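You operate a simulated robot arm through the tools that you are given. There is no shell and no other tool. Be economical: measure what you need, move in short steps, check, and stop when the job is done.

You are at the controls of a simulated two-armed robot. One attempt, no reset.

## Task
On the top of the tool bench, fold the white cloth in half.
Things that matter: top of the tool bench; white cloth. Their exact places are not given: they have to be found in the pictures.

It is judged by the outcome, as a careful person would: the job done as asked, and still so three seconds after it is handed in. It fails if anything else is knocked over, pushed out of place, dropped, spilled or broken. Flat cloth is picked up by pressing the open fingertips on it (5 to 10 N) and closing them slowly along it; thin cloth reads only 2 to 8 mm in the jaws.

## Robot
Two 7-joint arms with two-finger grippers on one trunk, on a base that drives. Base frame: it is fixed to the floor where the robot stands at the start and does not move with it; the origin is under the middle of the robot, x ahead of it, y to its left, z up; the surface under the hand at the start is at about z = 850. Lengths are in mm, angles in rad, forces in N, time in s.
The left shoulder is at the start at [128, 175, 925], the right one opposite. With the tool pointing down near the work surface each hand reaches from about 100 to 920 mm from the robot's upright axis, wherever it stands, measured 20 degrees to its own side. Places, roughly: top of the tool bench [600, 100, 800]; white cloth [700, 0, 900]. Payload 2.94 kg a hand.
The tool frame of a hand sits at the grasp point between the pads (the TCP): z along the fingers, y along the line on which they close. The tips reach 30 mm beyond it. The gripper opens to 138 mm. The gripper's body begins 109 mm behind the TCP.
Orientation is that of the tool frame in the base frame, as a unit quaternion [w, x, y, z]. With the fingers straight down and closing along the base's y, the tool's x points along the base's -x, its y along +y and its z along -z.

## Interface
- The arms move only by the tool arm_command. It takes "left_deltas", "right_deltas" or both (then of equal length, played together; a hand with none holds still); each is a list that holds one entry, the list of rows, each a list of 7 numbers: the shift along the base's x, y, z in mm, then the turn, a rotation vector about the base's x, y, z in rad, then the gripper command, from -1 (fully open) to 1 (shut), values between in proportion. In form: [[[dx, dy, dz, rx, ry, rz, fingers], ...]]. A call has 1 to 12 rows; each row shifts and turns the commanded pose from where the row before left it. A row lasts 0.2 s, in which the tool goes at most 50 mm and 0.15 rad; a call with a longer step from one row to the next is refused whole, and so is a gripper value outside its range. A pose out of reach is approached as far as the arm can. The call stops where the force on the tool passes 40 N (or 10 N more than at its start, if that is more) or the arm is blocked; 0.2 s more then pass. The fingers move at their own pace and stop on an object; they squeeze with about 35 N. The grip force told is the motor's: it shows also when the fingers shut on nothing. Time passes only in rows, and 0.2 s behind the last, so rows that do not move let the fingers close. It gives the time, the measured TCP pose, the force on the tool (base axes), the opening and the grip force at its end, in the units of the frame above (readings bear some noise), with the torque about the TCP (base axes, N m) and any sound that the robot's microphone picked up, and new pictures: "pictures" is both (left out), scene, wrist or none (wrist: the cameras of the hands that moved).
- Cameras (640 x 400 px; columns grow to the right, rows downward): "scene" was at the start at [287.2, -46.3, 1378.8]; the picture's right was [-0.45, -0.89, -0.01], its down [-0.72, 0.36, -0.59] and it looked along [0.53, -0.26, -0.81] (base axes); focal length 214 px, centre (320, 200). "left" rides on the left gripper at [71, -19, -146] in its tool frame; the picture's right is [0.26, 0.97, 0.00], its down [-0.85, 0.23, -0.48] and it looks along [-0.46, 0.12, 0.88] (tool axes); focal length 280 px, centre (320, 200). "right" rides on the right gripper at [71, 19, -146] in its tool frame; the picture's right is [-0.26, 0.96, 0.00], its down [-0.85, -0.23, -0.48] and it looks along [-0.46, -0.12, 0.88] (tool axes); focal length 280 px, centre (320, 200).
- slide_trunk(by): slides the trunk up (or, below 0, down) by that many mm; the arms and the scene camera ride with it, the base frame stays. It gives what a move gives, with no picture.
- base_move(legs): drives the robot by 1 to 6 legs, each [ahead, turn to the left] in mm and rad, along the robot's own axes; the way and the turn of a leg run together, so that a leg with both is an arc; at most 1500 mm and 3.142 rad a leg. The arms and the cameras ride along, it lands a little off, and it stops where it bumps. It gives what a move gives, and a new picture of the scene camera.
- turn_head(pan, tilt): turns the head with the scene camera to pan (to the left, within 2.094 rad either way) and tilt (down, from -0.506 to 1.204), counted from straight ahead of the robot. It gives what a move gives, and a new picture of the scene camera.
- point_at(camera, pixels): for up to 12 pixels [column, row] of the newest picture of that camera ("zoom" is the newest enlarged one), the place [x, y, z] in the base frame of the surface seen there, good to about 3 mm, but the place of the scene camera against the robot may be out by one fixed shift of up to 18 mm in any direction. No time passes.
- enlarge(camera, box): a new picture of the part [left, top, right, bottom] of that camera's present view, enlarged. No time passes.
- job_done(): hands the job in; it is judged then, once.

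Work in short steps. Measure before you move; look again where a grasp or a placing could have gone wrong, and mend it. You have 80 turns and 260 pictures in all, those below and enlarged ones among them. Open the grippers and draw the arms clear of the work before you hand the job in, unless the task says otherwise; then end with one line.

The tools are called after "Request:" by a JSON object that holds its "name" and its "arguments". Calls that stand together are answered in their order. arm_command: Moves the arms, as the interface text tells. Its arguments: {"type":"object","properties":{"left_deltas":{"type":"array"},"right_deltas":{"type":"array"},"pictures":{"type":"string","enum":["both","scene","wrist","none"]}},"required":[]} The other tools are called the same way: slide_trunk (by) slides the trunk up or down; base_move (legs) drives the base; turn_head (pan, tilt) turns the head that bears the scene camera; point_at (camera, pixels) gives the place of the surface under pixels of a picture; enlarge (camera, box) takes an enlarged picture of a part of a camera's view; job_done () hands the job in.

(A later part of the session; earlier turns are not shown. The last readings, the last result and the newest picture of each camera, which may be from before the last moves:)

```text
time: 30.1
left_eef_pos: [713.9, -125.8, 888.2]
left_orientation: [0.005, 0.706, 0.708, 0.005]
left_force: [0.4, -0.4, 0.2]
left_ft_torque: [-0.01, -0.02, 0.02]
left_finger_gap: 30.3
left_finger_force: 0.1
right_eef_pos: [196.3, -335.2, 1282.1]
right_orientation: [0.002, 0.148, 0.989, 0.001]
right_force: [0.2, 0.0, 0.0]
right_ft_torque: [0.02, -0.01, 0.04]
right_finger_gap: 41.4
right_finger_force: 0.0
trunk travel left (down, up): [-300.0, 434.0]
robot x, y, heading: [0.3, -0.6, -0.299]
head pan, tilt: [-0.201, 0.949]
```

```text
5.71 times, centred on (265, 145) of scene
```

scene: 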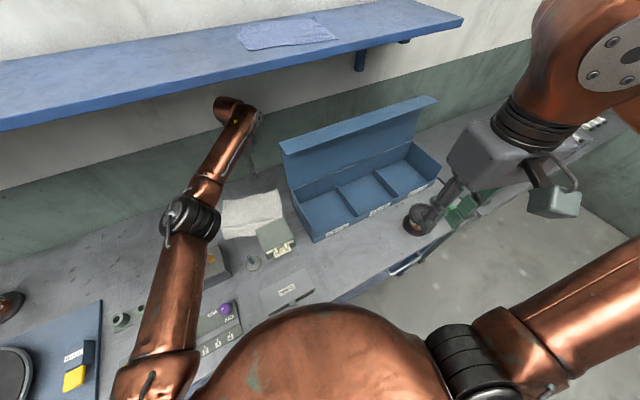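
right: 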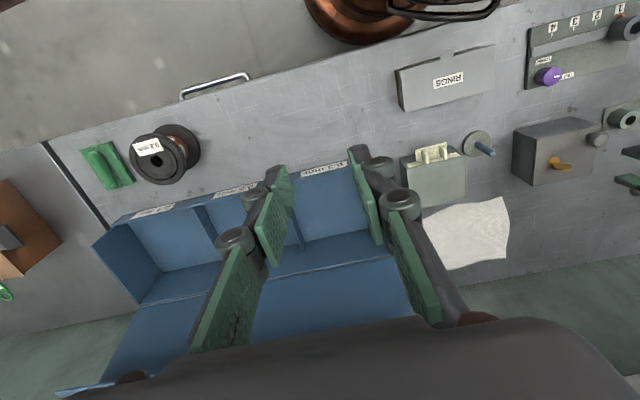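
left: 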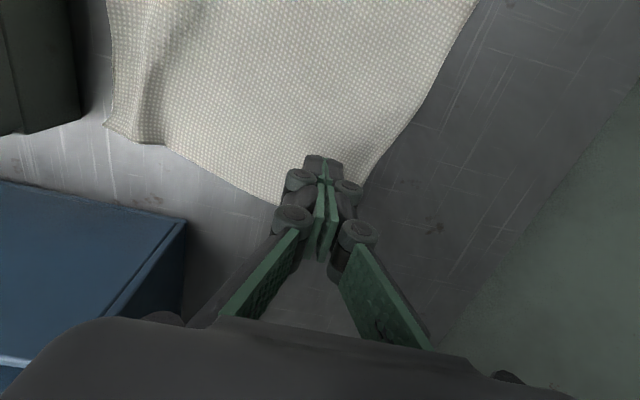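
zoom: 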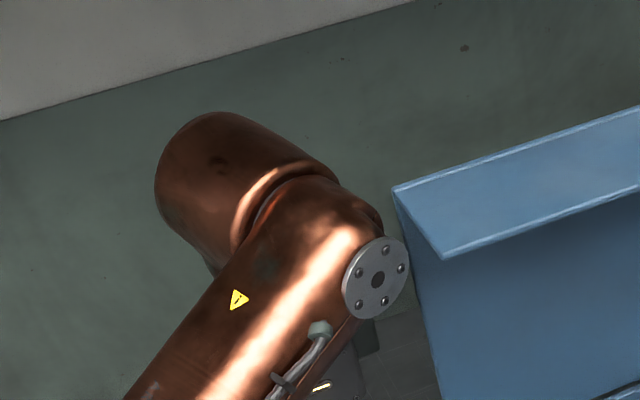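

The cap is practically against the lid's edge. I back off: up 15 and left 40, then check that the lid hasn't moved.

Request:
{"name": "arm_command", "arguments": {"left_deltas": [[[0, 10, 5, 0, 0, 0, 0.565], [0, 15, 10, 0, 0, 0, 0.565], [0, 20, 20, 0, 0, 0, 0.565], [0, 0, 20, 0, 0, 0, 0.565], [0, 0, 0, 0, 0, 0, 0.565]]]}}

Request:
{"name": "enlarge", "arguments": {"camera": "scene", "box": [190, 80, 450, 260]}}

```text
time: 31.3
left_eef_pos: [707.5, -96.4, 932.6]
left_orientation: [-0.006, 0.709, 0.705, 0.006]
left_force: [-0.2, -1.2, -0.9]
left_ft_torque: [0.21, -0.15, -0.01]
left_finger_gap: 30.2
left_finger_force: 0.1
right_eef_pos: [193.6, -353.1, 1275.5]
right_orientation: [0.001, 0.152, 0.988, 0.008]
right_force: [-0.5, -2.5, -1.0]
right_ft_torque: [0.35, -0.11, 0.0]
right_finger_gap: 41.3
right_finger_force: 0.1
trunk travel left (down, up): [-300.0, 434.0]
robot x, y, heading: [-2.9, 2.0, -0.297]
head pan, tilt: [-0.201, 0.949]
```

scene: 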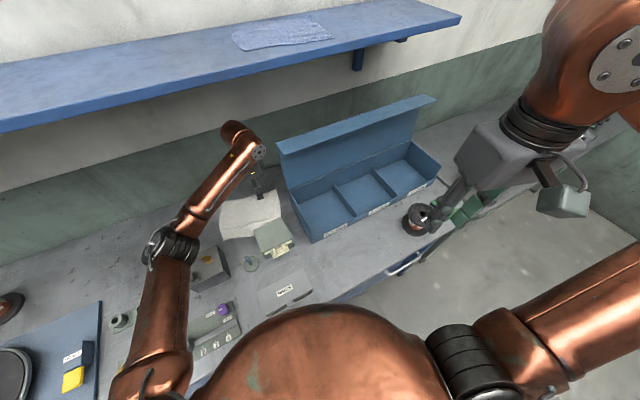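
left: 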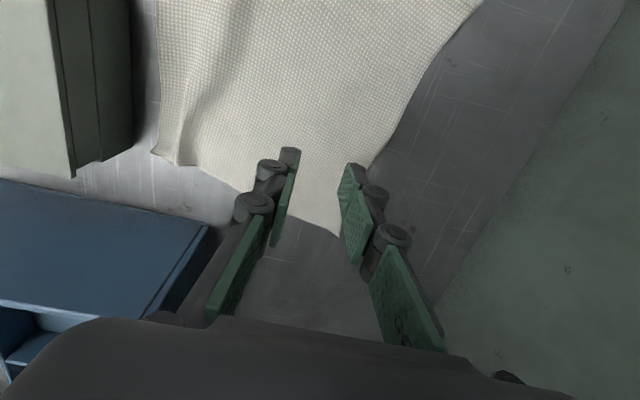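

```text
2.22 times, centred on (320, 170) of scene
```

zoom: 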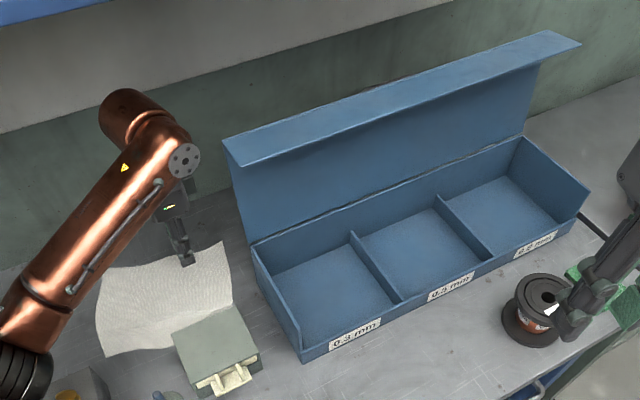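

The right hand's reading swayed as the body was relieved of load. I wait for it to settle and re-read before going on.

Request:
{"name": "arm_command", "arguments": {"left_deltas": [[[0, 0, 10, 0, 0, 0, 0.565], [0, 0, 0, 0, 0, 0, 0.565], [0, 0, 0, 0, 0, 0, 0.565], [0, 0, 0, 0, 0, 0, 0.565]]], "pictures": "scene"}}

```text
time: 32.3
left_eef_pos: [708.1, -102.9, 948.2]
left_orientation: [-0.006, 0.708, 0.706, 0.009]
left_force: [-0.6, -1.9, -0.2]
left_ft_torque: [0.18, -0.13, 0.03]
left_finger_gap: 30.2
left_finger_force: 0.0
right_eef_pos: [192.9, -361.6, 1276.2]
right_orientation: [0.0, 0.151, 0.988, 0.012]
right_force: [0.3, -1.1, 0.3]
right_ft_torque: [0.14, 0.05, -0.04]
right_finger_gap: 41.5
right_finger_force: 0.0
trunk travel left (down, up): [-300.0, 434.0]
robot x, y, heading: [0.4, -1.6, -0.303]
head pan, tilt: [-0.201, 0.949]
```

scene: 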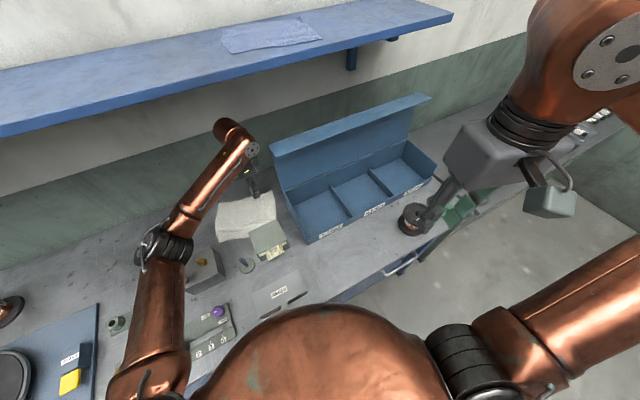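

The body reads as leaning slightly (right hand y drifting -335→-361). I hold still another second to see whether it's still changing.

Request:
{"name": "arm_command", "arguments": {"left_deltas": [[[0, 0, 0, 0, 0, 0, 0.565], [0, 0, 0, 0, 0, 0, 0.565], [0, 0, 0, 0, 0, 0, 0.565], [0, 0, 0, 0, 0, 0, 0.565], [0, 0, 0, 0, 0, 0, 0.565]]], "pictures": "scene"}}

```text
time: 33.5
left_eef_pos: [721.7, -59.6, 941.6]
left_orientation: [0.001, 0.704, 0.71, -0.007]
left_force: [0.8, 1.7, 0.1]
left_ft_torque: [-0.17, 0.1, -0.01]
left_finger_gap: 30.0
left_finger_force: 0.2
right_eef_pos: [207.1, -310.5, 1287.2]
right_orientation: [-0.001, 0.145, 0.989, -0.01]
right_force: [0.8, 0.0, -1.2]
right_ft_torque: [-0.11, 0.09, -0.01]
right_finger_gap: 41.4
right_finger_force: 0.0
trunk travel left (down, up): [-300.0, 434.0]
robot x, y, heading: [1.5, 1.2, -0.298]
head pan, tilt: [-0.201, 0.949]
```

scene: 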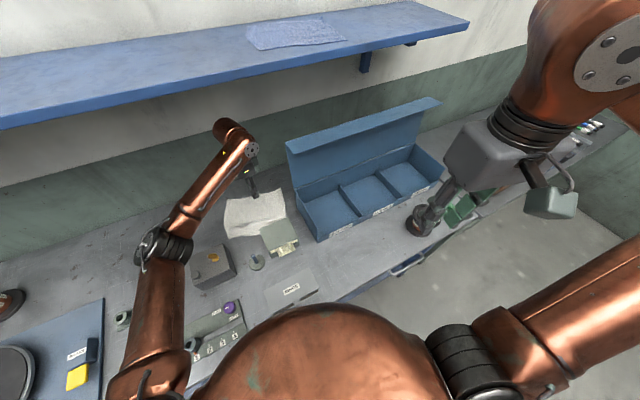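

It is a slow rocking of the body. I move the left hand further from the lid and wait for it to die out.

Request:
{"name": "arm_command", "arguments": {"left_deltas": [[[0, 15, 5, 0, 0, 0, 0.565], [0, 15, 5, 0, 0, 0, 0.565], [0, 15, 5, 0, 0, 0, 0.565], [0, 0, 0, 0, 0, 0, 0.565], [0, 0, 0, 0, 0, 0, 0.565], [0, 0, 0, 0, 0, 0, 0.565], [0, 0, 0, 0, 0, 0, 0.565], [0, 0, 0, 0, 0, 0, 0.565], [0, 0, 0, 0, 0, 0, 0.565], [0, 0, 0, 0, 0, 0, 0.565], [0, 0, 0, 0, 0, 0, 0.565], [0, 0, 0, 0, 0, 0, 0.565]]], "pictures": "none"}}

Request:
{"name": "arm_command", "arguments": {"left_deltas": [[[0, 0, 0, 0, 0, 0, 0.565], [0, 0, 0, 0, 0, 0, 0.565], [0, 0, 0, 0, 0, 0, 0.565]]], "pictures": "none"}}

Request:
{"name": "arm_command", "arguments": {"left_deltas": [[[0, 0, 0, 0, 0, 0, 0.565], [0, 0, 0, 0, 0, 0, 0.565], [0, 0, 0, 0, 0, 0, 0.565], [0, 0, 0, 0, 0, 0, 0.565]]], "pictures": "scene"}}

```text
time: 36.1
left_eef_pos: [714.2, -35.4, 959.0]
left_orientation: [-0.002, 0.706, 0.708, 0.001]
left_force: [-0.5, 0.1, 0.5]
left_ft_torque: [0.03, -0.02, 0.0]
left_finger_gap: 30.1
left_finger_force: 0.1
right_eef_pos: [201.4, -334.9, 1279.9]
right_orientation: [0.0, 0.149, 0.989, 0.001]
right_force: [-0.8, -0.4, -0.3]
right_ft_torque: [0.07, 0.0, 0.0]
right_finger_gap: 41.4
right_finger_force: 0.0
trunk travel left (down, up): [-300.0, 434.0]
robot x, y, heading: [3.8, 0.8, -0.3]
head pan, tilt: [-0.201, 0.949]
```

```text
time: 36.9
left_eef_pos: [714.5, -34.3, 957.8]
left_orientation: [-0.001, 0.706, 0.708, 0.0]
left_force: [0.1, -0.4, -0.1]
left_ft_torque: [-0.03, 0.0, -0.03]
left_finger_gap: 30.2
left_finger_force: 0.0
right_eef_pos: [200.9, -334.8, 1279.4]
right_orientation: [0.0, 0.149, 0.989, 0.0]
right_force: [-0.4, -1.0, 0.1]
right_ft_torque: [-0.02, -0.02, 0.01]
right_finger_gap: 41.3
right_finger_force: 0.2
trunk travel left (down, up): [-300.0, 434.0]
robot x, y, heading: [-2.7, 1.0, -0.297]
head pan, tilt: [-0.201, 0.949]
```

```text
time: 37.9
left_eef_pos: [714.7, -35.8, 959.2]
left_orientation: [-0.001, 0.706, 0.708, 0.0]
left_force: [0.7, -0.6, 0.5]
left_ft_torque: [-0.04, 0.01, 0.03]
left_finger_gap: 29.9
left_finger_force: 0.0
right_eef_pos: [200.7, -334.9, 1280.2]
right_orientation: [-0.001, 0.15, 0.989, 0.0]
right_force: [1.0, -0.1, -0.7]
right_ft_torque: [-0.02, 0.01, 0.0]
right_finger_gap: 41.3
right_finger_force: 0.0
trunk travel left (down, up): [-300.0, 434.0]
robot x, y, heading: [-1.9, 1.9, -0.297]
head pan, tilt: [-0.201, 0.949]
```

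scene: 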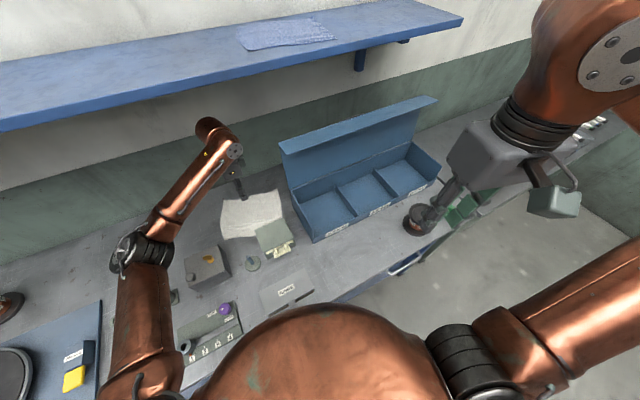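

Settled, and the case sits where it was (lid corners (280,140),(437,98) unchanged). I now grip the far edge near its middle (≈(740,-55)) with full clearance to the lid, to shift the cloth away from block and lid.

Request:
{"name": "arm_command", "arguments": {"left_deltas": [[[12, -10, -20, 0, 0, 0, 0.565], [12, -10, -30, 0, 0, 0, 0.565], [0, 0, -15, 0, 0, 0, 0.565], [0, 0, 0, 0, 0, 0, 0.565]]], "pictures": "wrist"}}

```text
time: 38.9
left_eef_pos: [739.8, -54.8, 891.5]
left_orientation: [-0.001, 0.707, 0.708, -0.001]
left_force: [0.0, 0.0, 0.1]
left_ft_torque: [-0.01, 0.0, 0.01]
left_finger_gap: 30.2
left_finger_force: 0.1
right_eef_pos: [200.6, -334.4, 1279.7]
right_orientation: [-0.001, 0.149, 0.989, 0.0]
right_force: [-0.4, 0.5, -0.4]
right_ft_torque: [0.0, -0.03, 0.0]
right_finger_gap: 41.3
right_finger_force: 0.0
trunk travel left (down, up): [-300.0, 434.0]
robot x, y, heading: [-0.2, 2.2, -0.295]
head pan, tilt: [-0.201, 0.949]
```

left: 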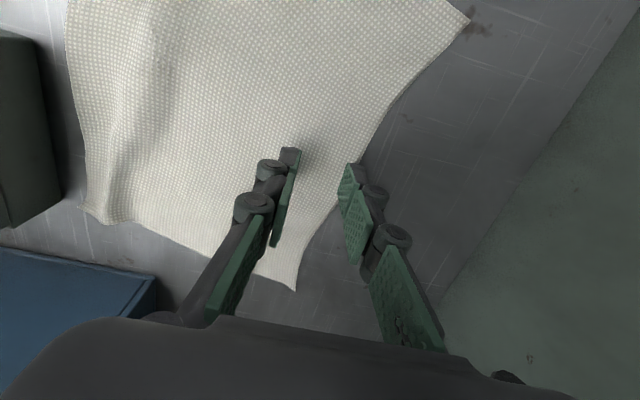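

The edge runs just at the far finger; I shift -12 in x and press.

Request:
{"name": "arm_command", "arguments": {"left_deltas": [[[-12, 0, -4, 0, 0, 0, 0.565], [0, 0, -4, 0, 0, 0, 0.565], [0, 0, -2, 0, 0, 0, 0.565], [0, 0, 0, 0, 0, 0, 0.565]]], "pictures": "none"}}

Request:
{"name": "point_at", "arguments": {"camera": "left", "pixels": [[467, 19], [295, 288], [83, 207], [72, 60], [68, 5], [400, 90]]}}

```text
time: 39.9
left_eef_pos: [727.3, -54.2, 881.8]
left_orientation: [-0.001, 0.707, 0.708, -0.001]
left_force: [0.4, 0.0, -0.6]
left_ft_torque: [0.04, -0.01, 0.05]
left_finger_gap: 30.1
left_finger_force: 0.0
right_eef_pos: [200.5, -333.9, 1279.0]
right_orientation: [-0.001, 0.149, 0.989, 0.0]
right_force: [-0.2, 0.5, -0.1]
right_ft_torque: [0.02, 0.04, 0.0]
right_finger_gap: 41.4
right_finger_force: 0.1
trunk travel left (down, up): [-300.0, 434.0]
robot x, y, heading: [0.7, 3.0, -0.298]
head pan, tilt: [-0.201, 0.949]
```

```text
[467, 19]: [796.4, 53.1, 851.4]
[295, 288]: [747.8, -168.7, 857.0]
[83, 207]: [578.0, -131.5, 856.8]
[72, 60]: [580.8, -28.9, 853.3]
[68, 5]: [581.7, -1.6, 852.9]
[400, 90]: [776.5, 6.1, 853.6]
```

Not yet touching at 881.8; I go 2 mm lower, then close slowly.

Request:
{"name": "arm_command", "arguments": {"left_deltas": [[[0, 0, -1.5, 0, 0, 0, 0.565], [0, 0, -1, 0, 0, 0, 0.565], [0, 0, 0, 0, 0, 0, 0.565]]], "pictures": "none"}}

```text
time: 40.7
left_eef_pos: [727.9, -55.3, 880.8]
left_orientation: [-0.001, 0.706, 0.708, 0.001]
left_force: [0.1, 0.8, 7.8]
left_ft_torque: [0.01, -0.11, 0.03]
left_finger_gap: 30.0
left_finger_force: 0.1
right_eef_pos: [200.6, -334.4, 1280.2]
right_orientation: [0.0, 0.148, 0.989, 0.0]
right_force: [0.7, -0.7, -1.0]
right_ft_torque: [0.01, -0.01, -0.02]
right_finger_gap: 41.5
right_finger_force: 0.1
trunk travel left (down, up): [-300.0, 434.0]
robot x, y, heading: [2.3, -0.4, -0.296]
head pan, tilt: [-0.201, 0.949]
```

7.8 N. I close slowly, then pull the cloth +40 x, +20 y just above the bench.

Request:
{"name": "arm_command", "arguments": {"left_deltas": [[[0, 0, 0, 0, 0, 0, 0.64], [0, 0, 0, 0, 0, 0, 0.72], [0, 0, 0, 0, 0, 0, 0.8], [0, 0, 0, 0, 0, 0, 0.88], [0, 0, 0, 0, 0, 0, 0.95], [0, 0, 0, 0, 0, 0, 1], [0, 0, 0, 0, 0, 0, 1], [8, 4, 3, 0, 0, 0, 1], [12, 6, 0, 0, 0, 0, 1], [12, 6, 0, 0, 0, 0, 1], [12, 6, 0, 0, 0, 0, 1], [0, 0, 0, 0, 0, 0, 1]]], "pictures": "wrist"}}

```text
time: 43.3
left_eef_pos: [770.8, -34.9, 882.7]
left_orientation: [-0.001, 0.706, 0.708, 0.0]
left_force: [-1.7, 0.6, 1.9]
left_ft_torque: [-0.08, 0.07, -0.01]
left_finger_gap: 0.2
left_finger_force: 23.4
right_eef_pos: [200.0, -335.5, 1280.3]
right_orientation: [0.0, 0.149, 0.989, 0.0]
right_force: [0.5, -0.4, 0.0]
right_ft_torque: [0.05, -0.03, -0.03]
right_finger_gap: 41.2
right_finger_force: 0.1
trunk travel left (down, up): [-300.0, 434.0]
robot x, y, heading: [1.6, 1.6, -0.303]
head pan, tilt: [-0.201, 0.949]
```

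left: 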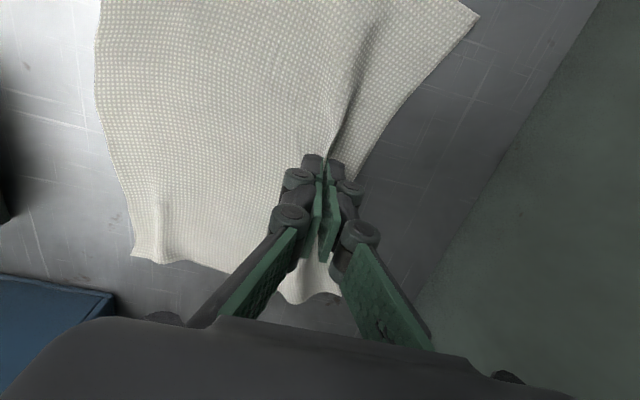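

The cloth came along at least partly (near-right corner now (135,255) in the picture). I open, rise and measure.

Request:
{"name": "arm_command", "arguments": {"left_deltas": [[[0, 0, 0, 0, 0, 0, 0.85], [0, 0, 0, 0, 0, 0, 0.7], [0, 0, 0, 0, 0, 0, 0.565], [0, 0, 20, 0, 0, 0, 0.565], [-10, 0, 40, 0, 0, 0, 0.565], [-20, 0, 40, 0, 0, 0, 0.565], [0, 0, 0, 0, 0, 0, 0.565]]]}}

Request:
{"name": "enlarge", "arguments": {"camera": "scene", "box": [190, 160, 310, 260]}}

```text
time: 44.9
left_eef_pos: [742.6, -33.8, 980.6]
left_orientation: [-0.002, 0.707, 0.707, 0.0]
left_force: [0.1, -0.7, 0.9]
left_ft_torque: [0.01, 0.02, -0.01]
left_finger_gap: 30.2
left_finger_force: 0.4
right_eef_pos: [201.8, -335.8, 1280.1]
right_orientation: [-0.001, 0.148, 0.989, 0.0]
right_force: [-0.9, 0.3, -0.1]
right_ft_torque: [-0.01, 0.03, -0.01]
right_finger_gap: 41.4
right_finger_force: 0.0
trunk travel left (down, up): [-300.0, 434.0]
robot x, y, heading: [-2.1, 0.3, -0.294]
head pan, tilt: [-0.201, 0.949]
```

scene: 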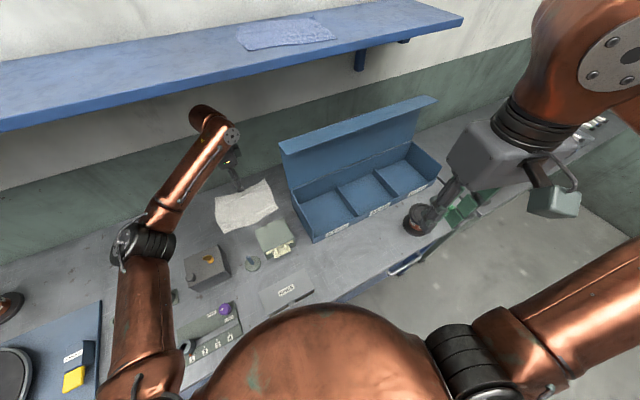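
left: 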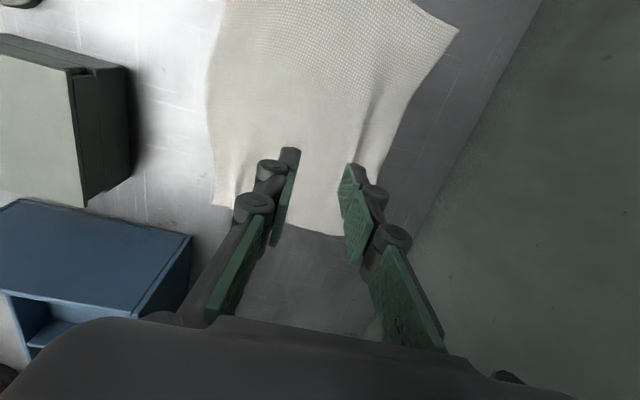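

```text
4.00 times, centred on (250, 210) of scene
```

zoom: 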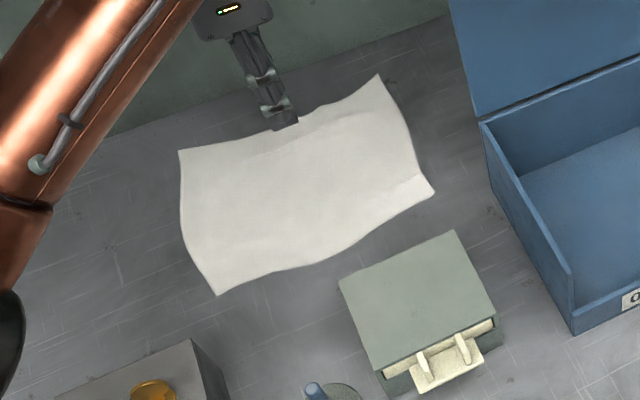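

The cloth is now well clear of block and lid, nearly flat. I measure all corners with both cameras.

Request:
{"name": "point_at", "arguments": {"camera": "zoom", "pixels": [[181, 152], [217, 293], [378, 77], [432, 190], [320, 262], [255, 135], [415, 130], [182, 225], [300, 190]]}}

Request:
{"name": "point_at", "arguments": {"camera": "left", "pixels": [[217, 203], [457, 32], [208, 100], [220, 10], [235, 205], [320, 232]]}}

```text
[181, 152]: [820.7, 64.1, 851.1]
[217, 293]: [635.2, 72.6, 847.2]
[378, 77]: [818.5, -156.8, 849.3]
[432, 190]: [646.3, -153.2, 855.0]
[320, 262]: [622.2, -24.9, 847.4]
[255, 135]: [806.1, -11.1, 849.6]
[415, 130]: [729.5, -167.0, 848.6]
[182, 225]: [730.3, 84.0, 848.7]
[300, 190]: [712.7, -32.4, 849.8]
```

```text
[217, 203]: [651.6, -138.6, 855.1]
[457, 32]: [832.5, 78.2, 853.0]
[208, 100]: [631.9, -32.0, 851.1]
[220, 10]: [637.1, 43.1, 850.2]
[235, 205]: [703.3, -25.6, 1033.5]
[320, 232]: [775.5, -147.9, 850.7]
```

The cloth is again square to the bench: FL (832,78), NL (642,87), FR (826,-142), NR (652,-138). I go to the near-right corner grasp at (676,-111).

Request:
{"name": "arm_command", "arguments": {"left_deltas": [[[-33, 0, 0, 0, 0, 0, 0.565], [-34, -25, 0, 0, 0, 0, 0.565], [0, -27, -30, 0, 0, 0, 0.565], [0, -25, -40, 0, 0, 0, 0.565], [0, 0, -19, 0, 0, 0, 0.565], [0, 0, -7, 0, 0, 0, 0.565], [0, 0, 0, 0, 0, 0, 0.565]]], "pictures": "wrist"}}

```text
time: 46.5
left_eef_pos: [673.9, -112.0, 885.6]
left_orientation: [-0.001, 0.706, 0.708, 0.0]
left_force: [0.9, 0.7, -0.1]
left_ft_torque: [-0.02, -0.02, 0.01]
left_finger_gap: 30.1
left_finger_force: 0.0
right_eef_pos: [200.4, -335.1, 1279.2]
right_orientation: [-0.001, 0.148, 0.989, -0.001]
right_force: [-0.1, -0.5, -0.8]
right_ft_torque: [-0.02, 0.01, -0.02]
right_finger_gap: 41.4
right_finger_force: 0.1
trunk travel left (down, up): [-300.0, 434.0]
robot x, y, heading: [-2.0, 1.5, -0.306]
head pan, tilt: [-0.201, 0.949]
```

left: 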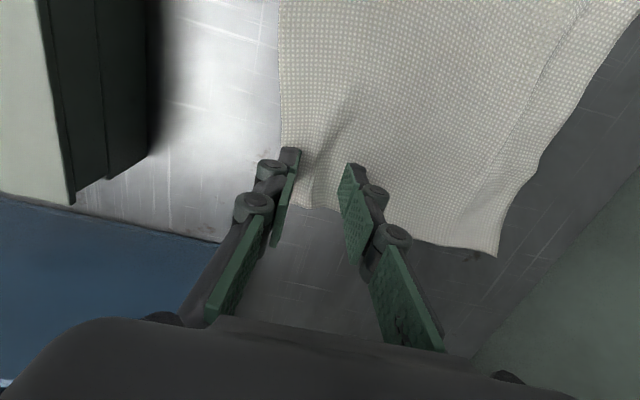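

Both fingers are over cloth near the corner with a small wrinkle between them. I press down.

Request:
{"name": "arm_command", "arguments": {"left_deltas": [[[0, 0, -3, 0, 0, 0, 0.565], [0, 0, -2.5, 0, 0, 0, 0.565], [0, 0, 0, 0, 0, 0, 0.565]]], "pictures": "none"}}

```text
time: 47.3
left_eef_pos: [673.2, -110.1, 881.3]
left_orientation: [-0.001, 0.706, 0.708, 0.0]
left_force: [0.0, 0.0, 3.0]
left_ft_torque: [-0.02, 0.05, 0.01]
left_finger_gap: 30.1
left_finger_force: 0.2
right_eef_pos: [199.2, -334.1, 1280.0]
right_orientation: [-0.001, 0.148, 0.989, 0.0]
right_force: [0.7, -0.4, -0.2]
right_ft_torque: [-0.04, 0.03, -0.01]
right_finger_gap: 41.5
right_finger_force: 0.1
trunk travel left (down, up): [-300.0, 434.0]
robot x, y, heading: [1.8, 0.7, -0.297]
head pan, tilt: [-0.201, 0.949]
```

3 N; a touch lower, then close slowly.

Request:
{"name": "arm_command", "arguments": {"left_deltas": [[[0, 0, -1.2, 0, 0, 0, 0.565], [0, 0, 0, 0, 0, 0, 0.62], [0, 0, 0, 0, 0, 0, 0.68], [0, 0, 0, 0, 0, 0, 0.74], [0, 0, 0, 0, 0, 0, 0.8], [0, 0, 0, 0, 0, 0, 0.86], [0, 0, 0, 0, 0, 0, 0.92], [0, 0, 0, 0, 0, 0, 0.97], [0, 0, 0, 0, 0, 0, 1], [0, 0, 0, 0, 0, 0, 1], [0, 0, 0, 0, 0, 0, 1]]], "pictures": "wrist"}}

```text
time: 49.7
left_eef_pos: [673.8, -109.3, 880.3]
left_orientation: [-0.001, 0.706, 0.708, 0.0]
left_force: [0.8, 0.9, -0.3]
left_ft_torque: [0.02, -0.03, 0.01]
left_finger_gap: 7.2
left_finger_force: 35.4
right_eef_pos: [200.6, -334.4, 1279.9]
right_orientation: [0.0, 0.149, 0.989, 0.0]
right_force: [0.2, 0.3, -0.3]
right_ft_torque: [0.0, -0.01, 0.01]
right_finger_gap: 41.3
right_finger_force: 0.1
trunk travel left (down, up): [-300.0, 434.0]
robot x, y, heading: [-3.9, 1.6, -0.301]
head pan, tilt: [-0.201, 0.949]
```

left: 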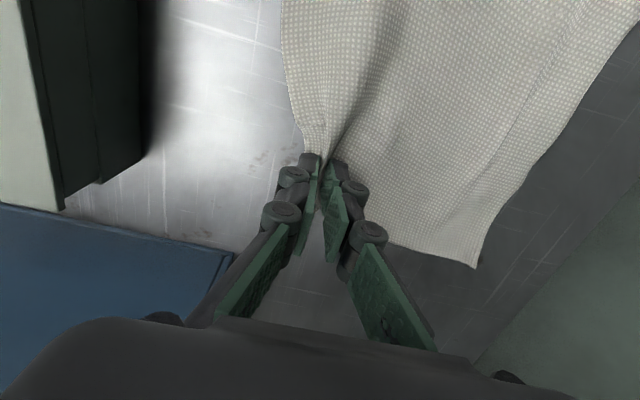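

Gripped at 7.2 mm. I carry the corner along an arc towards (792,-104), ending a little above the bench.

Request:
{"name": "arm_command", "arguments": {"left_deltas": [[[4, 1, 20, 0, 0, 0, 1], [13, 1, 18, 0, 0, 0, 1], [18, 1, 12, 0, 0, 0, 1], [24, 1, 5, 0, 0, 0, 1], [23, 1, -4, 0, 0, 0, 1], [19, 1, -11, 0, 0, 0, 1], [13, 0, -15, 0, 0, 0, 1], [4, 0, -8, 0, 0, 0, 1], [0, 0, 0, 0, 0, 0, 1]]]}}

```text
time: 51.7
left_eef_pos: [792.0, -103.7, 896.1]
left_orientation: [-0.001, 0.706, 0.708, 0.0]
left_force: [0.5, -0.2, -0.6]
left_ft_torque: [0.02, 0.09, 0.01]
left_finger_gap: 7.3
left_finger_force: 35.8
right_eef_pos: [200.3, -334.6, 1279.6]
right_orientation: [-0.001, 0.149, 0.989, 0.0]
right_force: [-0.7, -0.6, -0.2]
right_ft_torque: [-0.06, 0.0, 0.01]
right_finger_gap: 41.5
right_finger_force: 0.0
trunk travel left (down, up): [-300.0, 434.0]
robot x, y, heading: [2.7, 3.6, -0.295]
head pan, tilt: [-0.201, 0.949]
```

scene: 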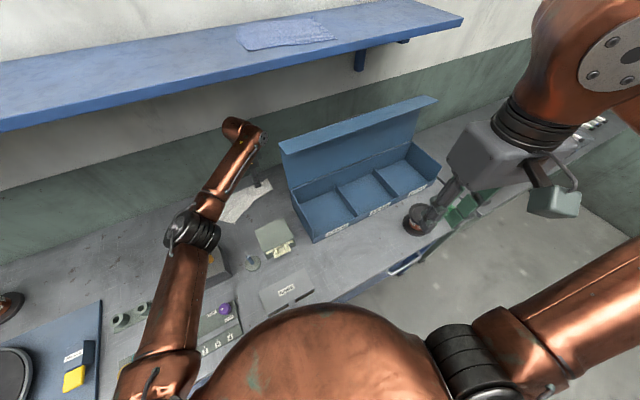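
left: 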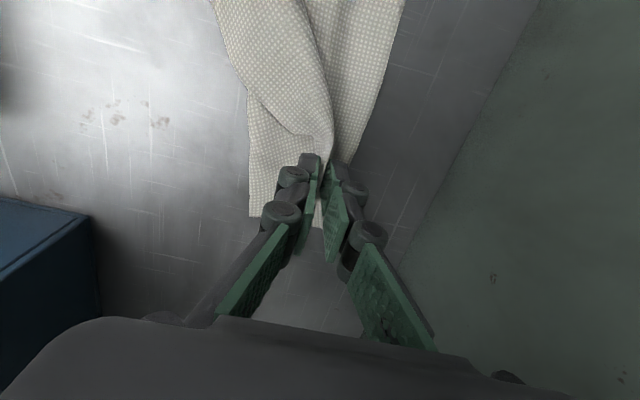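

The corner is over the far side. I look closer before setting it down.

Request:
{"name": "enlarge", "arguments": {"camera": "scene", "box": [200, 150, 300, 240]}}

Request:
{"name": "enlarge", "arguments": {"camera": "left", "box": [200, 0, 440, 260]}}

```text
4.44 times, centred on (250, 195) of scene
```

zoom: 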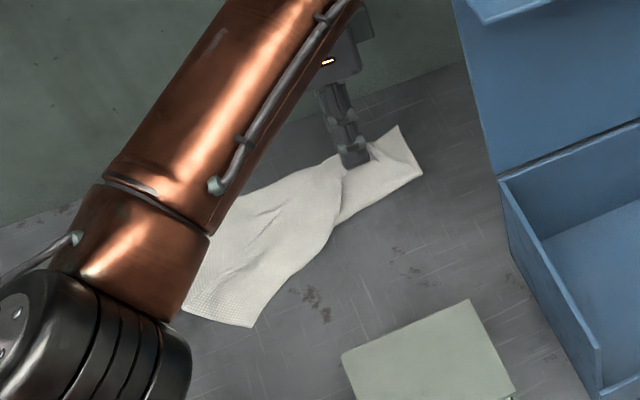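

```text
1.54 times, centred on (320, 130) of left
```

zoom: 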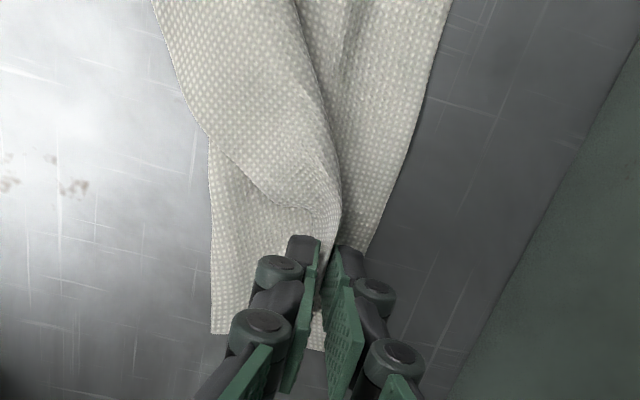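

The fold looks right. I set it down with a little overshoot, open slowly and rise straight up.

Request:
{"name": "arm_command", "arguments": {"left_deltas": [[[6, 0, -5, 0, 0, 0, 1], [4, 0, -5, 0, 0, 0, 1], [0, 0, 0, 0, 0, 0, 0.93], [0, 0, 0, 0, 0, 0, 0.86], [0, 0, 0, 0, 0, 0, 0.79], [0, 0, 0, 0, 0, 0, 0.72], [0, 0, 0, 0, 0, 0, 0.72], [0, 0, 15, 0, 0, 0, 0.72], [0, 0, 30, 0, 0, 0, 0.72], [0, 0, 40, 0, 0, 0, 0.72], [0, 0, 0, 0, 0, 0, 0.72]]]}}

Request:
{"name": "enlarge", "arguments": {"camera": "scene", "box": [200, 150, 300, 240]}}

```text
time: 54.1
left_eef_pos: [801.4, -105.1, 971.7]
left_orientation: [-0.002, 0.707, 0.708, 0.0]
left_force: [0.4, 0.4, -0.4]
left_ft_torque: [-0.02, 0.04, 0.0]
left_finger_gap: 19.5
left_finger_force: 0.1
right_eef_pos: [201.4, -334.2, 1280.8]
right_orientation: [-0.001, 0.148, 0.989, 0.0]
right_force: [-0.5, 0.0, -0.5]
right_ft_torque: [0.02, 0.03, 0.03]
right_finger_gap: 41.4
right_finger_force: 0.0
trunk travel left (down, up): [-300.0, 434.0]
robot x, y, heading: [2.5, 0.8, -0.298]
head pan, tilt: [-0.201, 0.949]
```

scene: 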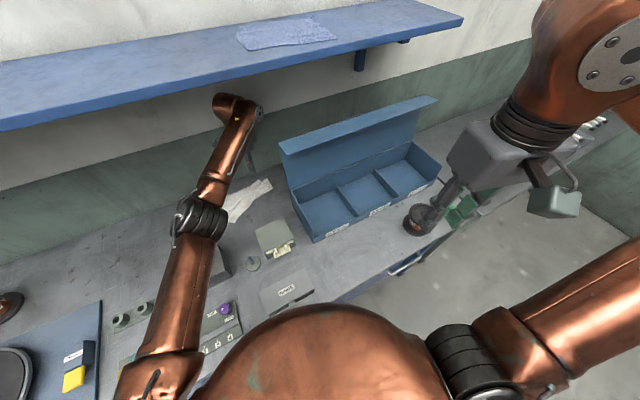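
left: 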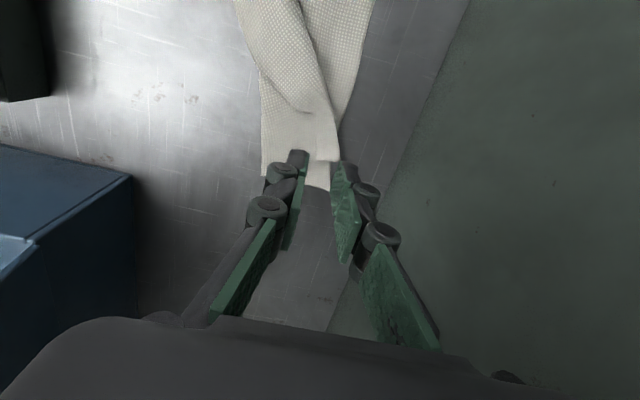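

```text
4.44 times, centred on (250, 195) of scene
```

zoom: 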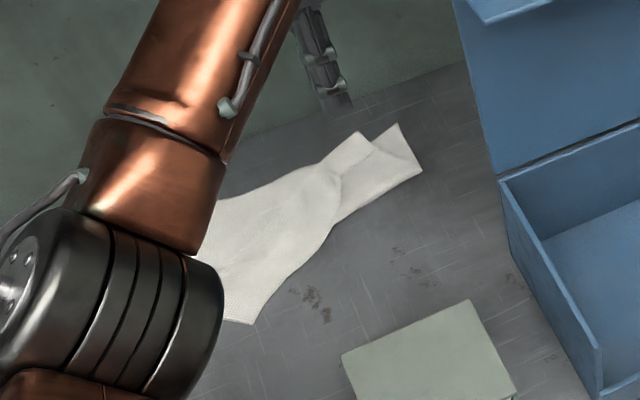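

The right half has folded over nicely. Now I move over to the near-left corner.

Request:
{"name": "arm_command", "arguments": {"left_deltas": [[[0, 20, 10, 0, 0, 0, 0.565], [-20, 40, 5, 0, 0, 0, 0.565], [-25, 40, 0, 0, 0, 0, 0.565], [-30, 35, 0, 0, 0, 0, 0.565], [-30, 25, 0, 0, 0, 0, 0.565], [-25, 0, -30, 0, 0, 0, 0.565], [0, 0, 0, 0, 0, 0, 0.565]]]}}

Request:
{"name": "enlarge", "arguments": {"camera": "scene", "box": [190, 150, 310, 250]}}

```text
time: 55.7
left_eef_pos: [669.8, 54.6, 955.7]
left_orientation: [0.0, 0.707, 0.707, 0.0]
left_force: [0.0, 0.2, 0.2]
left_ft_torque: [-0.01, -0.02, -0.01]
left_finger_gap: 30.0
left_finger_force: 0.0
right_eef_pos: [199.4, -335.1, 1281.4]
right_orientation: [-0.001, 0.149, 0.989, 0.0]
right_force: [0.5, -0.5, 0.4]
right_ft_torque: [0.03, -0.02, 0.02]
right_finger_gap: 41.4
right_finger_force: 0.1
trunk travel left (down, up): [-300.0, 434.0]
robot x, y, heading: [-1.7, -0.6, -0.299]
head pan, tilt: [-0.201, 0.949]
```

scene: 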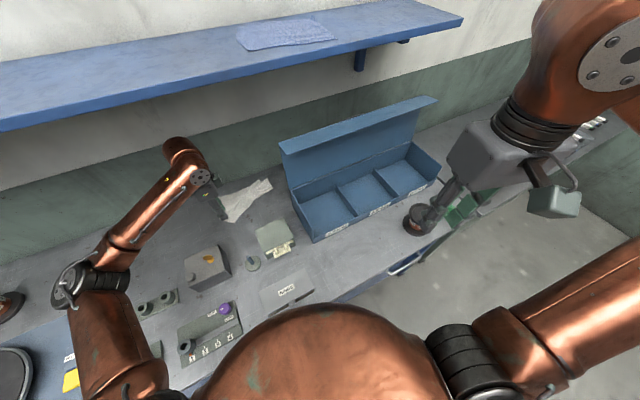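
left: 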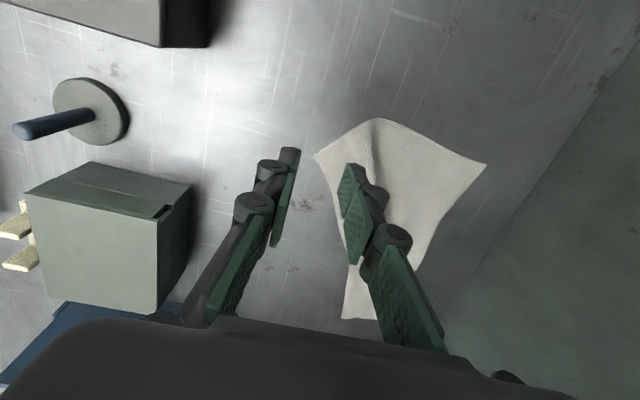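

```text
4.00 times, centred on (250, 200) of scene
```

zoom: 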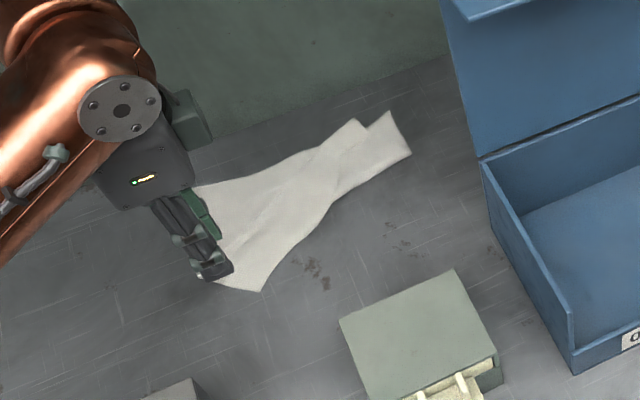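

The near-left corner shows at left-picture (316,155), far-left at (487,165). I measure the outline.

Request:
{"name": "point_at", "arguments": {"camera": "left", "pixels": [[318, 156], [376, 121], [485, 166], [430, 145], [342, 230], [345, 318], [425, 240], [350, 150]]}}

Request:
{"name": "point_at", "arguments": {"camera": "zoom", "pixels": [[388, 113], [410, 153], [357, 120], [262, 291], [320, 215], [338, 194], [204, 190], [366, 130]]}}

```text
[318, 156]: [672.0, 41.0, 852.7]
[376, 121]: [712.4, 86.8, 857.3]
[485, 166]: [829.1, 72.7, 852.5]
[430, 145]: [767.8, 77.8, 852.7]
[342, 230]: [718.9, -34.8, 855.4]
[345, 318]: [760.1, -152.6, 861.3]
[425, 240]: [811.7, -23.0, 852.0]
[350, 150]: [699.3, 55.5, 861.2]
```

```text
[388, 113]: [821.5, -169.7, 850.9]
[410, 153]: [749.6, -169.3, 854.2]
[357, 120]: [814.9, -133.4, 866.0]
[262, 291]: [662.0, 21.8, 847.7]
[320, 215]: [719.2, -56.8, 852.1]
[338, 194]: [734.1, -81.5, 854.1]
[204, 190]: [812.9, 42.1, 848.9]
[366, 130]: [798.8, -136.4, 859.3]
```

NL is at (672,41), FL at (829,73). I lower onto the near-left corner at about (698,46).

Request:
{"name": "arm_command", "arguments": {"left_deltas": [[[14, -4, -20, 0, 0, 0, 0.565], [14, -4, -25, 0, 0, 0, 0.565], [0, 0, -18, 0, 0, 0, 0.565], [0, 0, 0, 0, 0, 0, 0.565]]], "pictures": "wrist"}}

```text
time: 56.7
left_eef_pos: [698.7, 46.8, 892.8]
left_orientation: [-0.001, 0.706, 0.708, 0.0]
left_force: [0.3, -0.4, 0.5]
left_ft_torque: [-0.02, 0.01, 0.01]
left_finger_gap: 30.3
left_finger_force: 0.0
right_eef_pos: [200.8, -333.1, 1280.3]
right_orientation: [-0.001, 0.149, 0.989, 0.0]
right_force: [0.4, -0.7, 0.9]
right_ft_torque: [-0.03, -0.02, 0.03]
right_finger_gap: 41.4
right_finger_force: 0.2
trunk travel left (down, up): [-300.0, 434.0]
robot x, y, heading: [-5.0, -1.5, -0.301]
head pan, tilt: [-0.201, 0.949]
```

left: 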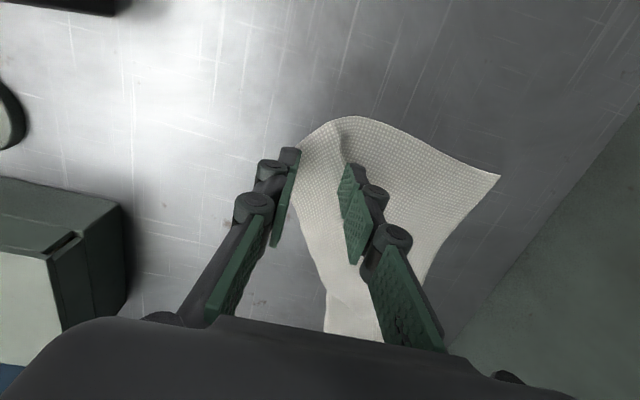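

The corner lies between the fingers, the near tip at its very edge. I shift +6 in x and press.

Request:
{"name": "arm_command", "arguments": {"left_deltas": [[[6, 2, -5, 0, 0, 0, 0.565], [0, 0, -4, 0, 0, 0, 0.565], [0, 0, -3, 0, 0, 0, 0.565], [0, 0, 0, 0, 0, 0, 0.565]]], "pictures": "none"}}

```text
time: 57.7
left_eef_pos: [705.8, 50.0, 881.6]
left_orientation: [-0.001, 0.707, 0.707, -0.001]
left_force: [0.4, 0.1, 3.5]
left_ft_torque: [-0.01, -0.03, 0.04]
left_finger_gap: 29.8
left_finger_force: 0.1
right_eef_pos: [200.3, -334.5, 1279.5]
right_orientation: [-0.001, 0.148, 0.989, 0.0]
right_force: [0.0, 0.4, -0.2]
right_ft_torque: [-0.02, -0.01, -0.03]
right_finger_gap: 41.4
right_finger_force: 0.0
trunk travel left (down, up): [-300.0, 434.0]
robot x, y, heading: [3.4, -1.0, -0.296]
head pan, tilt: [-0.201, 0.949]
```

3.5 N; a hair lower and close slowly.

Request:
{"name": "arm_command", "arguments": {"left_deltas": [[[0, 0, -1, 0, 0, 0, 0.565], [0, 0, 0, 0, 0, 0, 0.62], [0, 0, 0, 0, 0, 0, 0.68], [0, 0, 0, 0, 0, 0, 0.74], [0, 0, 0, 0, 0, 0, 0.8], [0, 0, 0, 0, 0, 0, 0.86], [0, 0, 0, 0, 0, 0, 0.92], [0, 0, 0, 0, 0, 0, 0.97], [0, 0, 0, 0, 0, 0, 1], [0, 0, 0, 0, 0, 0, 1], [0, 0, 0, 0, 0, 0, 1]]], "pictures": "wrist"}}

```text
time: 60.1
left_eef_pos: [705.6, 49.0, 881.8]
left_orientation: [-0.001, 0.706, 0.708, 0.0]
left_force: [-0.2, 0.9, 8.6]
left_ft_torque: [-0.01, -0.16, 0.03]
left_finger_gap: 0.9
left_finger_force: 26.5
right_eef_pos: [200.0, -334.6, 1279.1]
right_orientation: [-0.001, 0.148, 0.989, 0.0]
right_force: [0.9, 0.4, 1.0]
right_ft_torque: [0.01, 0.0, 0.0]
right_finger_gap: 41.3
right_finger_force: 0.1
trunk travel left (down, up): [-300.0, 434.0]
robot x, y, heading: [1.6, 0.5, -0.296]
head pan, tilt: [-0.201, 0.949]
```

left: 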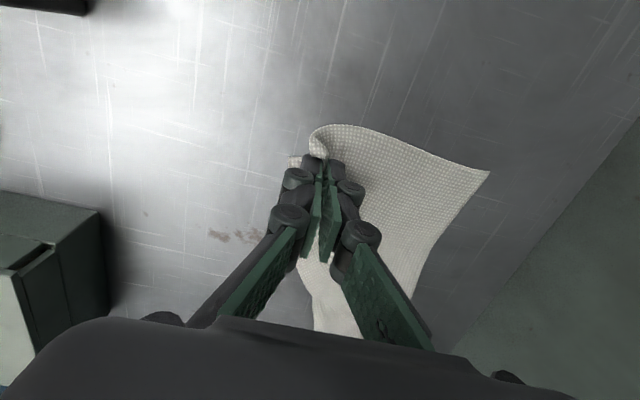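

Gap 0.9 mm – it missed, though a ridge has risen just in front of the tips at (322,138). I lift, open and look.

Request:
{"name": "arm_command", "arguments": {"left_deltas": [[[0, 0, 2, 0, 0, 0, 0.9], [0, 0, 2, 0, 0, 0, 0.75], [0, 0, 2, 0, 0, 0, 0.565], [0, 0, 20, 0, 0, 0, 0.565], [0, 0, 30, 0, 0, 0, 0.565], [0, 0, 0, 0, 0, 0, 0.565]]], "pictures": "wrist"}}

Request:
{"name": "enlarge", "arguments": {"camera": "left", "box": [220, 80, 540, 280]}}

```text
time: 61.5
left_eef_pos: [705.5, 50.4, 934.8]
left_orientation: [-0.002, 0.706, 0.708, 0.0]
left_force: [0.2, 0.1, 0.3]
left_ft_torque: [-0.01, 0.02, -0.01]
left_finger_gap: 30.1
left_finger_force: 0.0
right_eef_pos: [200.9, -335.7, 1279.4]
right_orientation: [-0.001, 0.149, 0.989, 0.0]
right_force: [1.6, -0.4, -0.3]
right_ft_torque: [0.01, 0.02, -0.03]
right_finger_gap: 41.5
right_finger_force: 0.0
trunk travel left (down, up): [-300.0, 434.0]
robot x, y, heading: [-2.3, 0.2, -0.3]
head pan, tilt: [-0.201, 0.949]
```

left: 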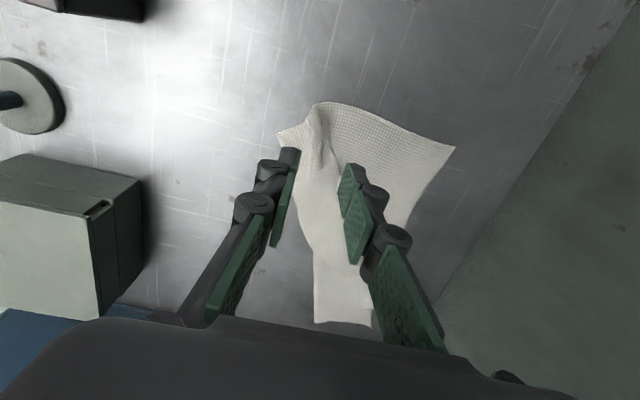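

```text
2.00 times, centred on (380, 180) of left
```

zoom: 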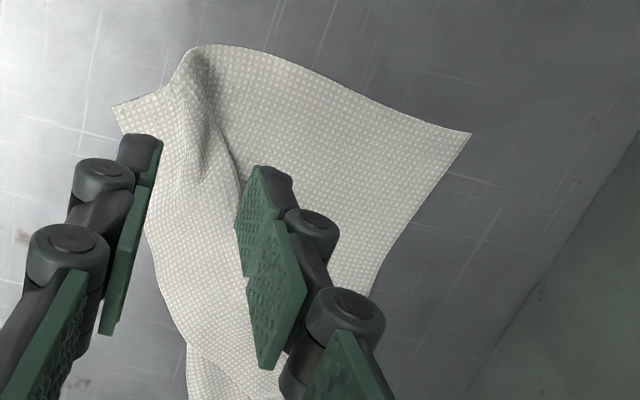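

A clear ridge runs from zoom (195,60) to (230,150), with the corner flap at (115,105). I measure these to grip the ridge itself.

Request:
{"name": "point_at", "arguments": {"camera": "zoom", "pixels": [[115, 106], [195, 60], [205, 95], [215, 125], [228, 150], [175, 95], [250, 90], [468, 133], [150, 110]]}}

```text
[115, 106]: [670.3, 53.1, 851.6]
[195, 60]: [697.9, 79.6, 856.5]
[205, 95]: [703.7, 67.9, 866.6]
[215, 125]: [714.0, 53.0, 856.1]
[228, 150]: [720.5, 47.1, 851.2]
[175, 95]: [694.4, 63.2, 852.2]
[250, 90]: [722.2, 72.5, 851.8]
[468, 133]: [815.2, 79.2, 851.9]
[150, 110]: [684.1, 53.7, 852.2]
```

The ridge peaks at (703,68,866). I go down over it at (703,66) and close at light contact.

Request:
{"name": "arm_command", "arguments": {"left_deltas": [[[-2, 15, -20, 0, 0, 0, 0.5], [0, 0, -25, 0, 0, 0, 0.5], [0, 0, -5, 0, 0, 0, 0.5], [0, 0, -3, 0, 0, 0, 0.5], [0, 0, -1, 0, 0, 0, 0.5], [0, 0, 0, 0, 0, 0, 0.5]]], "pictures": "wrist"}}

```text
time: 62.9
left_eef_pos: [703.9, 63.8, 881.5]
left_orientation: [0.0, 0.707, 0.707, 0.0]
left_force: [-0.5, 0.0, 0.0]
left_ft_torque: [0.05, -0.02, -0.03]
left_finger_gap: 34.6
left_finger_force: 0.2
right_eef_pos: [200.4, -334.3, 1279.9]
right_orientation: [-0.001, 0.149, 0.989, -0.001]
right_force: [-0.2, -0.5, -0.3]
right_ft_torque: [-0.01, -0.03, -0.01]
right_finger_gap: 41.2
right_finger_force: 0.0
trunk travel left (down, up): [-300.0, 434.0]
robot x, y, heading: [-1.2, -1.4, -0.297]
head pan, tilt: [-0.201, 0.949]
```

left: 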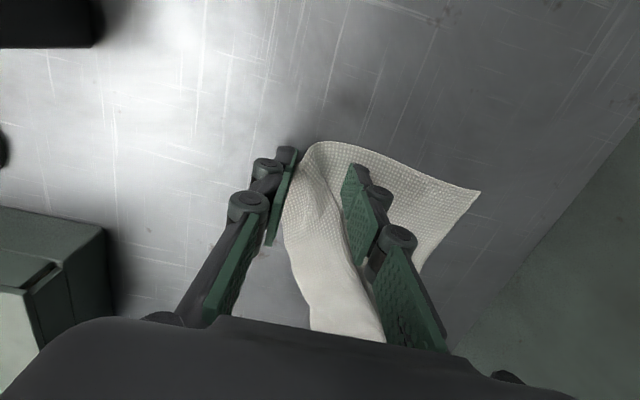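

The ridge is between the fingers. I lower 1.5 mm more and close.

Request:
{"name": "arm_command", "arguments": {"left_deltas": [[[0, 0, -1.7, 0, 0, 0, 0.5], [0, 0, 0, 0, 0, 0, 0.56], [0, 0, 0, 0, 0, 0, 0.62], [0, 0, 0, 0, 0, 0, 0.69], [0, 0, 0, 0, 0, 0, 0.76], [0, 0, 0, 0, 0, 0, 0.83], [0, 0, 0, 0, 0, 0, 0.9], [0, 0, 0, 0, 0, 0, 0.96], [0, 0, 0, 0, 0, 0, 1], [0, 0, 0, 0, 0, 0, 1], [0, 0, 0, 0, 0, 0, 1]]], "pictures": "wrist"}}

```text
time: 65.3
left_eef_pos: [704.6, 64.6, 880.7]
left_orientation: [0.0, 0.707, 0.707, -0.001]
left_force: [-1.7, 0.3, -0.7]
left_ft_torque: [0.03, 0.07, 0.03]
left_finger_gap: 0.2
left_finger_force: 24.1
right_eef_pos: [199.6, -334.8, 1280.3]
right_orientation: [-0.001, 0.149, 0.989, 0.0]
right_force: [-0.2, -0.3, -1.1]
right_ft_torque: [0.01, 0.01, 0.03]
right_finger_gap: 41.5
right_finger_force: 0.1
trunk travel left (down, up): [-300.0, 434.0]
robot x, y, heading: [-2.7, -2.7, -0.302]
head pan, tilt: [-0.201, 0.949]
```

left: 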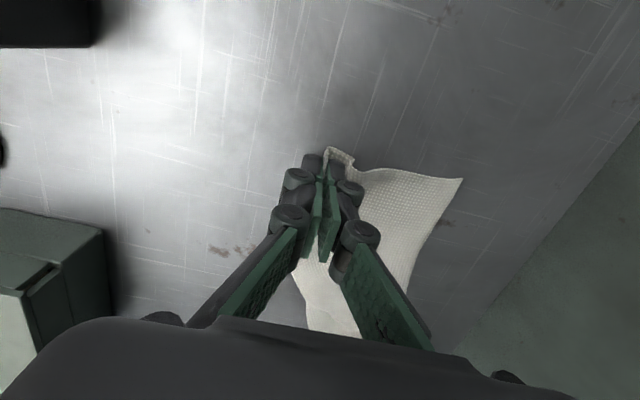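

The picture shows cloth running between the tips at (330,155), though the gap reads 0.2. I lift 30 mm to test.

Request:
{"name": "arm_command", "arguments": {"left_deltas": [[[3, 0, 10, 0, 0, 0, 1], [5, 0, 10, 0, 0, 0, 1], [5, 0, 10, 0, 0, 0, 1], [0, 0, 0, 0, 0, 0, 1]]], "pictures": "wrist"}}

Request:
{"name": "enlarge", "arguments": {"camera": "scene", "box": [190, 150, 310, 250]}}

```text
time: 66.3
left_eef_pos: [716.2, 64.8, 911.3]
left_orientation: [-0.002, 0.707, 0.708, 0.0]
left_force: [0.1, -0.2, 0.0]
left_ft_torque: [0.05, 0.03, -0.02]
left_finger_gap: 4.8
left_finger_force: 30.2
right_eef_pos: [200.9, -334.4, 1280.1]
right_orientation: [-0.001, 0.149, 0.989, 0.0]
right_force: [-0.8, -0.1, 0.1]
right_ft_torque: [-0.01, 0.01, -0.02]
right_finger_gap: 41.6
right_finger_force: 0.1
trunk travel left (down, up): [-300.0, 434.0]
robot x, y, heading: [-1.9, 2.6, -0.299]
head pan, tilt: [-0.201, 0.949]
```

left: 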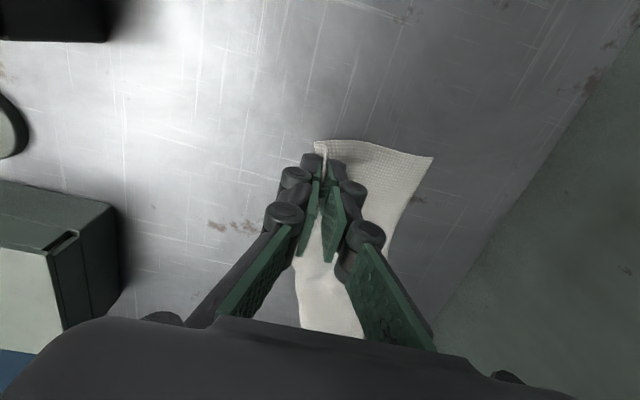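

```text
4.00 times, centred on (250, 200) of scene
```

zoom: 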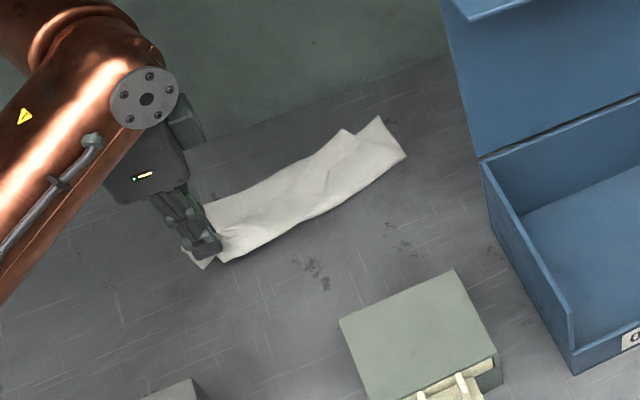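

Held, 4.8 mm. I measure the current FL corner at left (432,157) to set the target.

Request:
{"name": "point_at", "arguments": {"camera": "left", "pixels": [[430, 158], [375, 145], [405, 215], [320, 146], [300, 320]]}}

Request:
{"name": "point_at", "arguments": {"camera": "zoom", "pixels": [[380, 118], [405, 154], [347, 131], [225, 262], [196, 262], [310, 215], [206, 203], [280, 165]]}}

```text
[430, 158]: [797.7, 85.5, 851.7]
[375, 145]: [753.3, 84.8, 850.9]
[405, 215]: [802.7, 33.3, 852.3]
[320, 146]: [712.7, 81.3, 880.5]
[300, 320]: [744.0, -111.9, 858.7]
```

```text
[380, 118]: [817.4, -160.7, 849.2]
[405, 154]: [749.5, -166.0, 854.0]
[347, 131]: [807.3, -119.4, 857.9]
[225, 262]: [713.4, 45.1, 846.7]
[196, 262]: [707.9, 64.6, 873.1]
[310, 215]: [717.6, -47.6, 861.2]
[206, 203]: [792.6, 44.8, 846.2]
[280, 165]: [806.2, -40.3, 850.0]
```

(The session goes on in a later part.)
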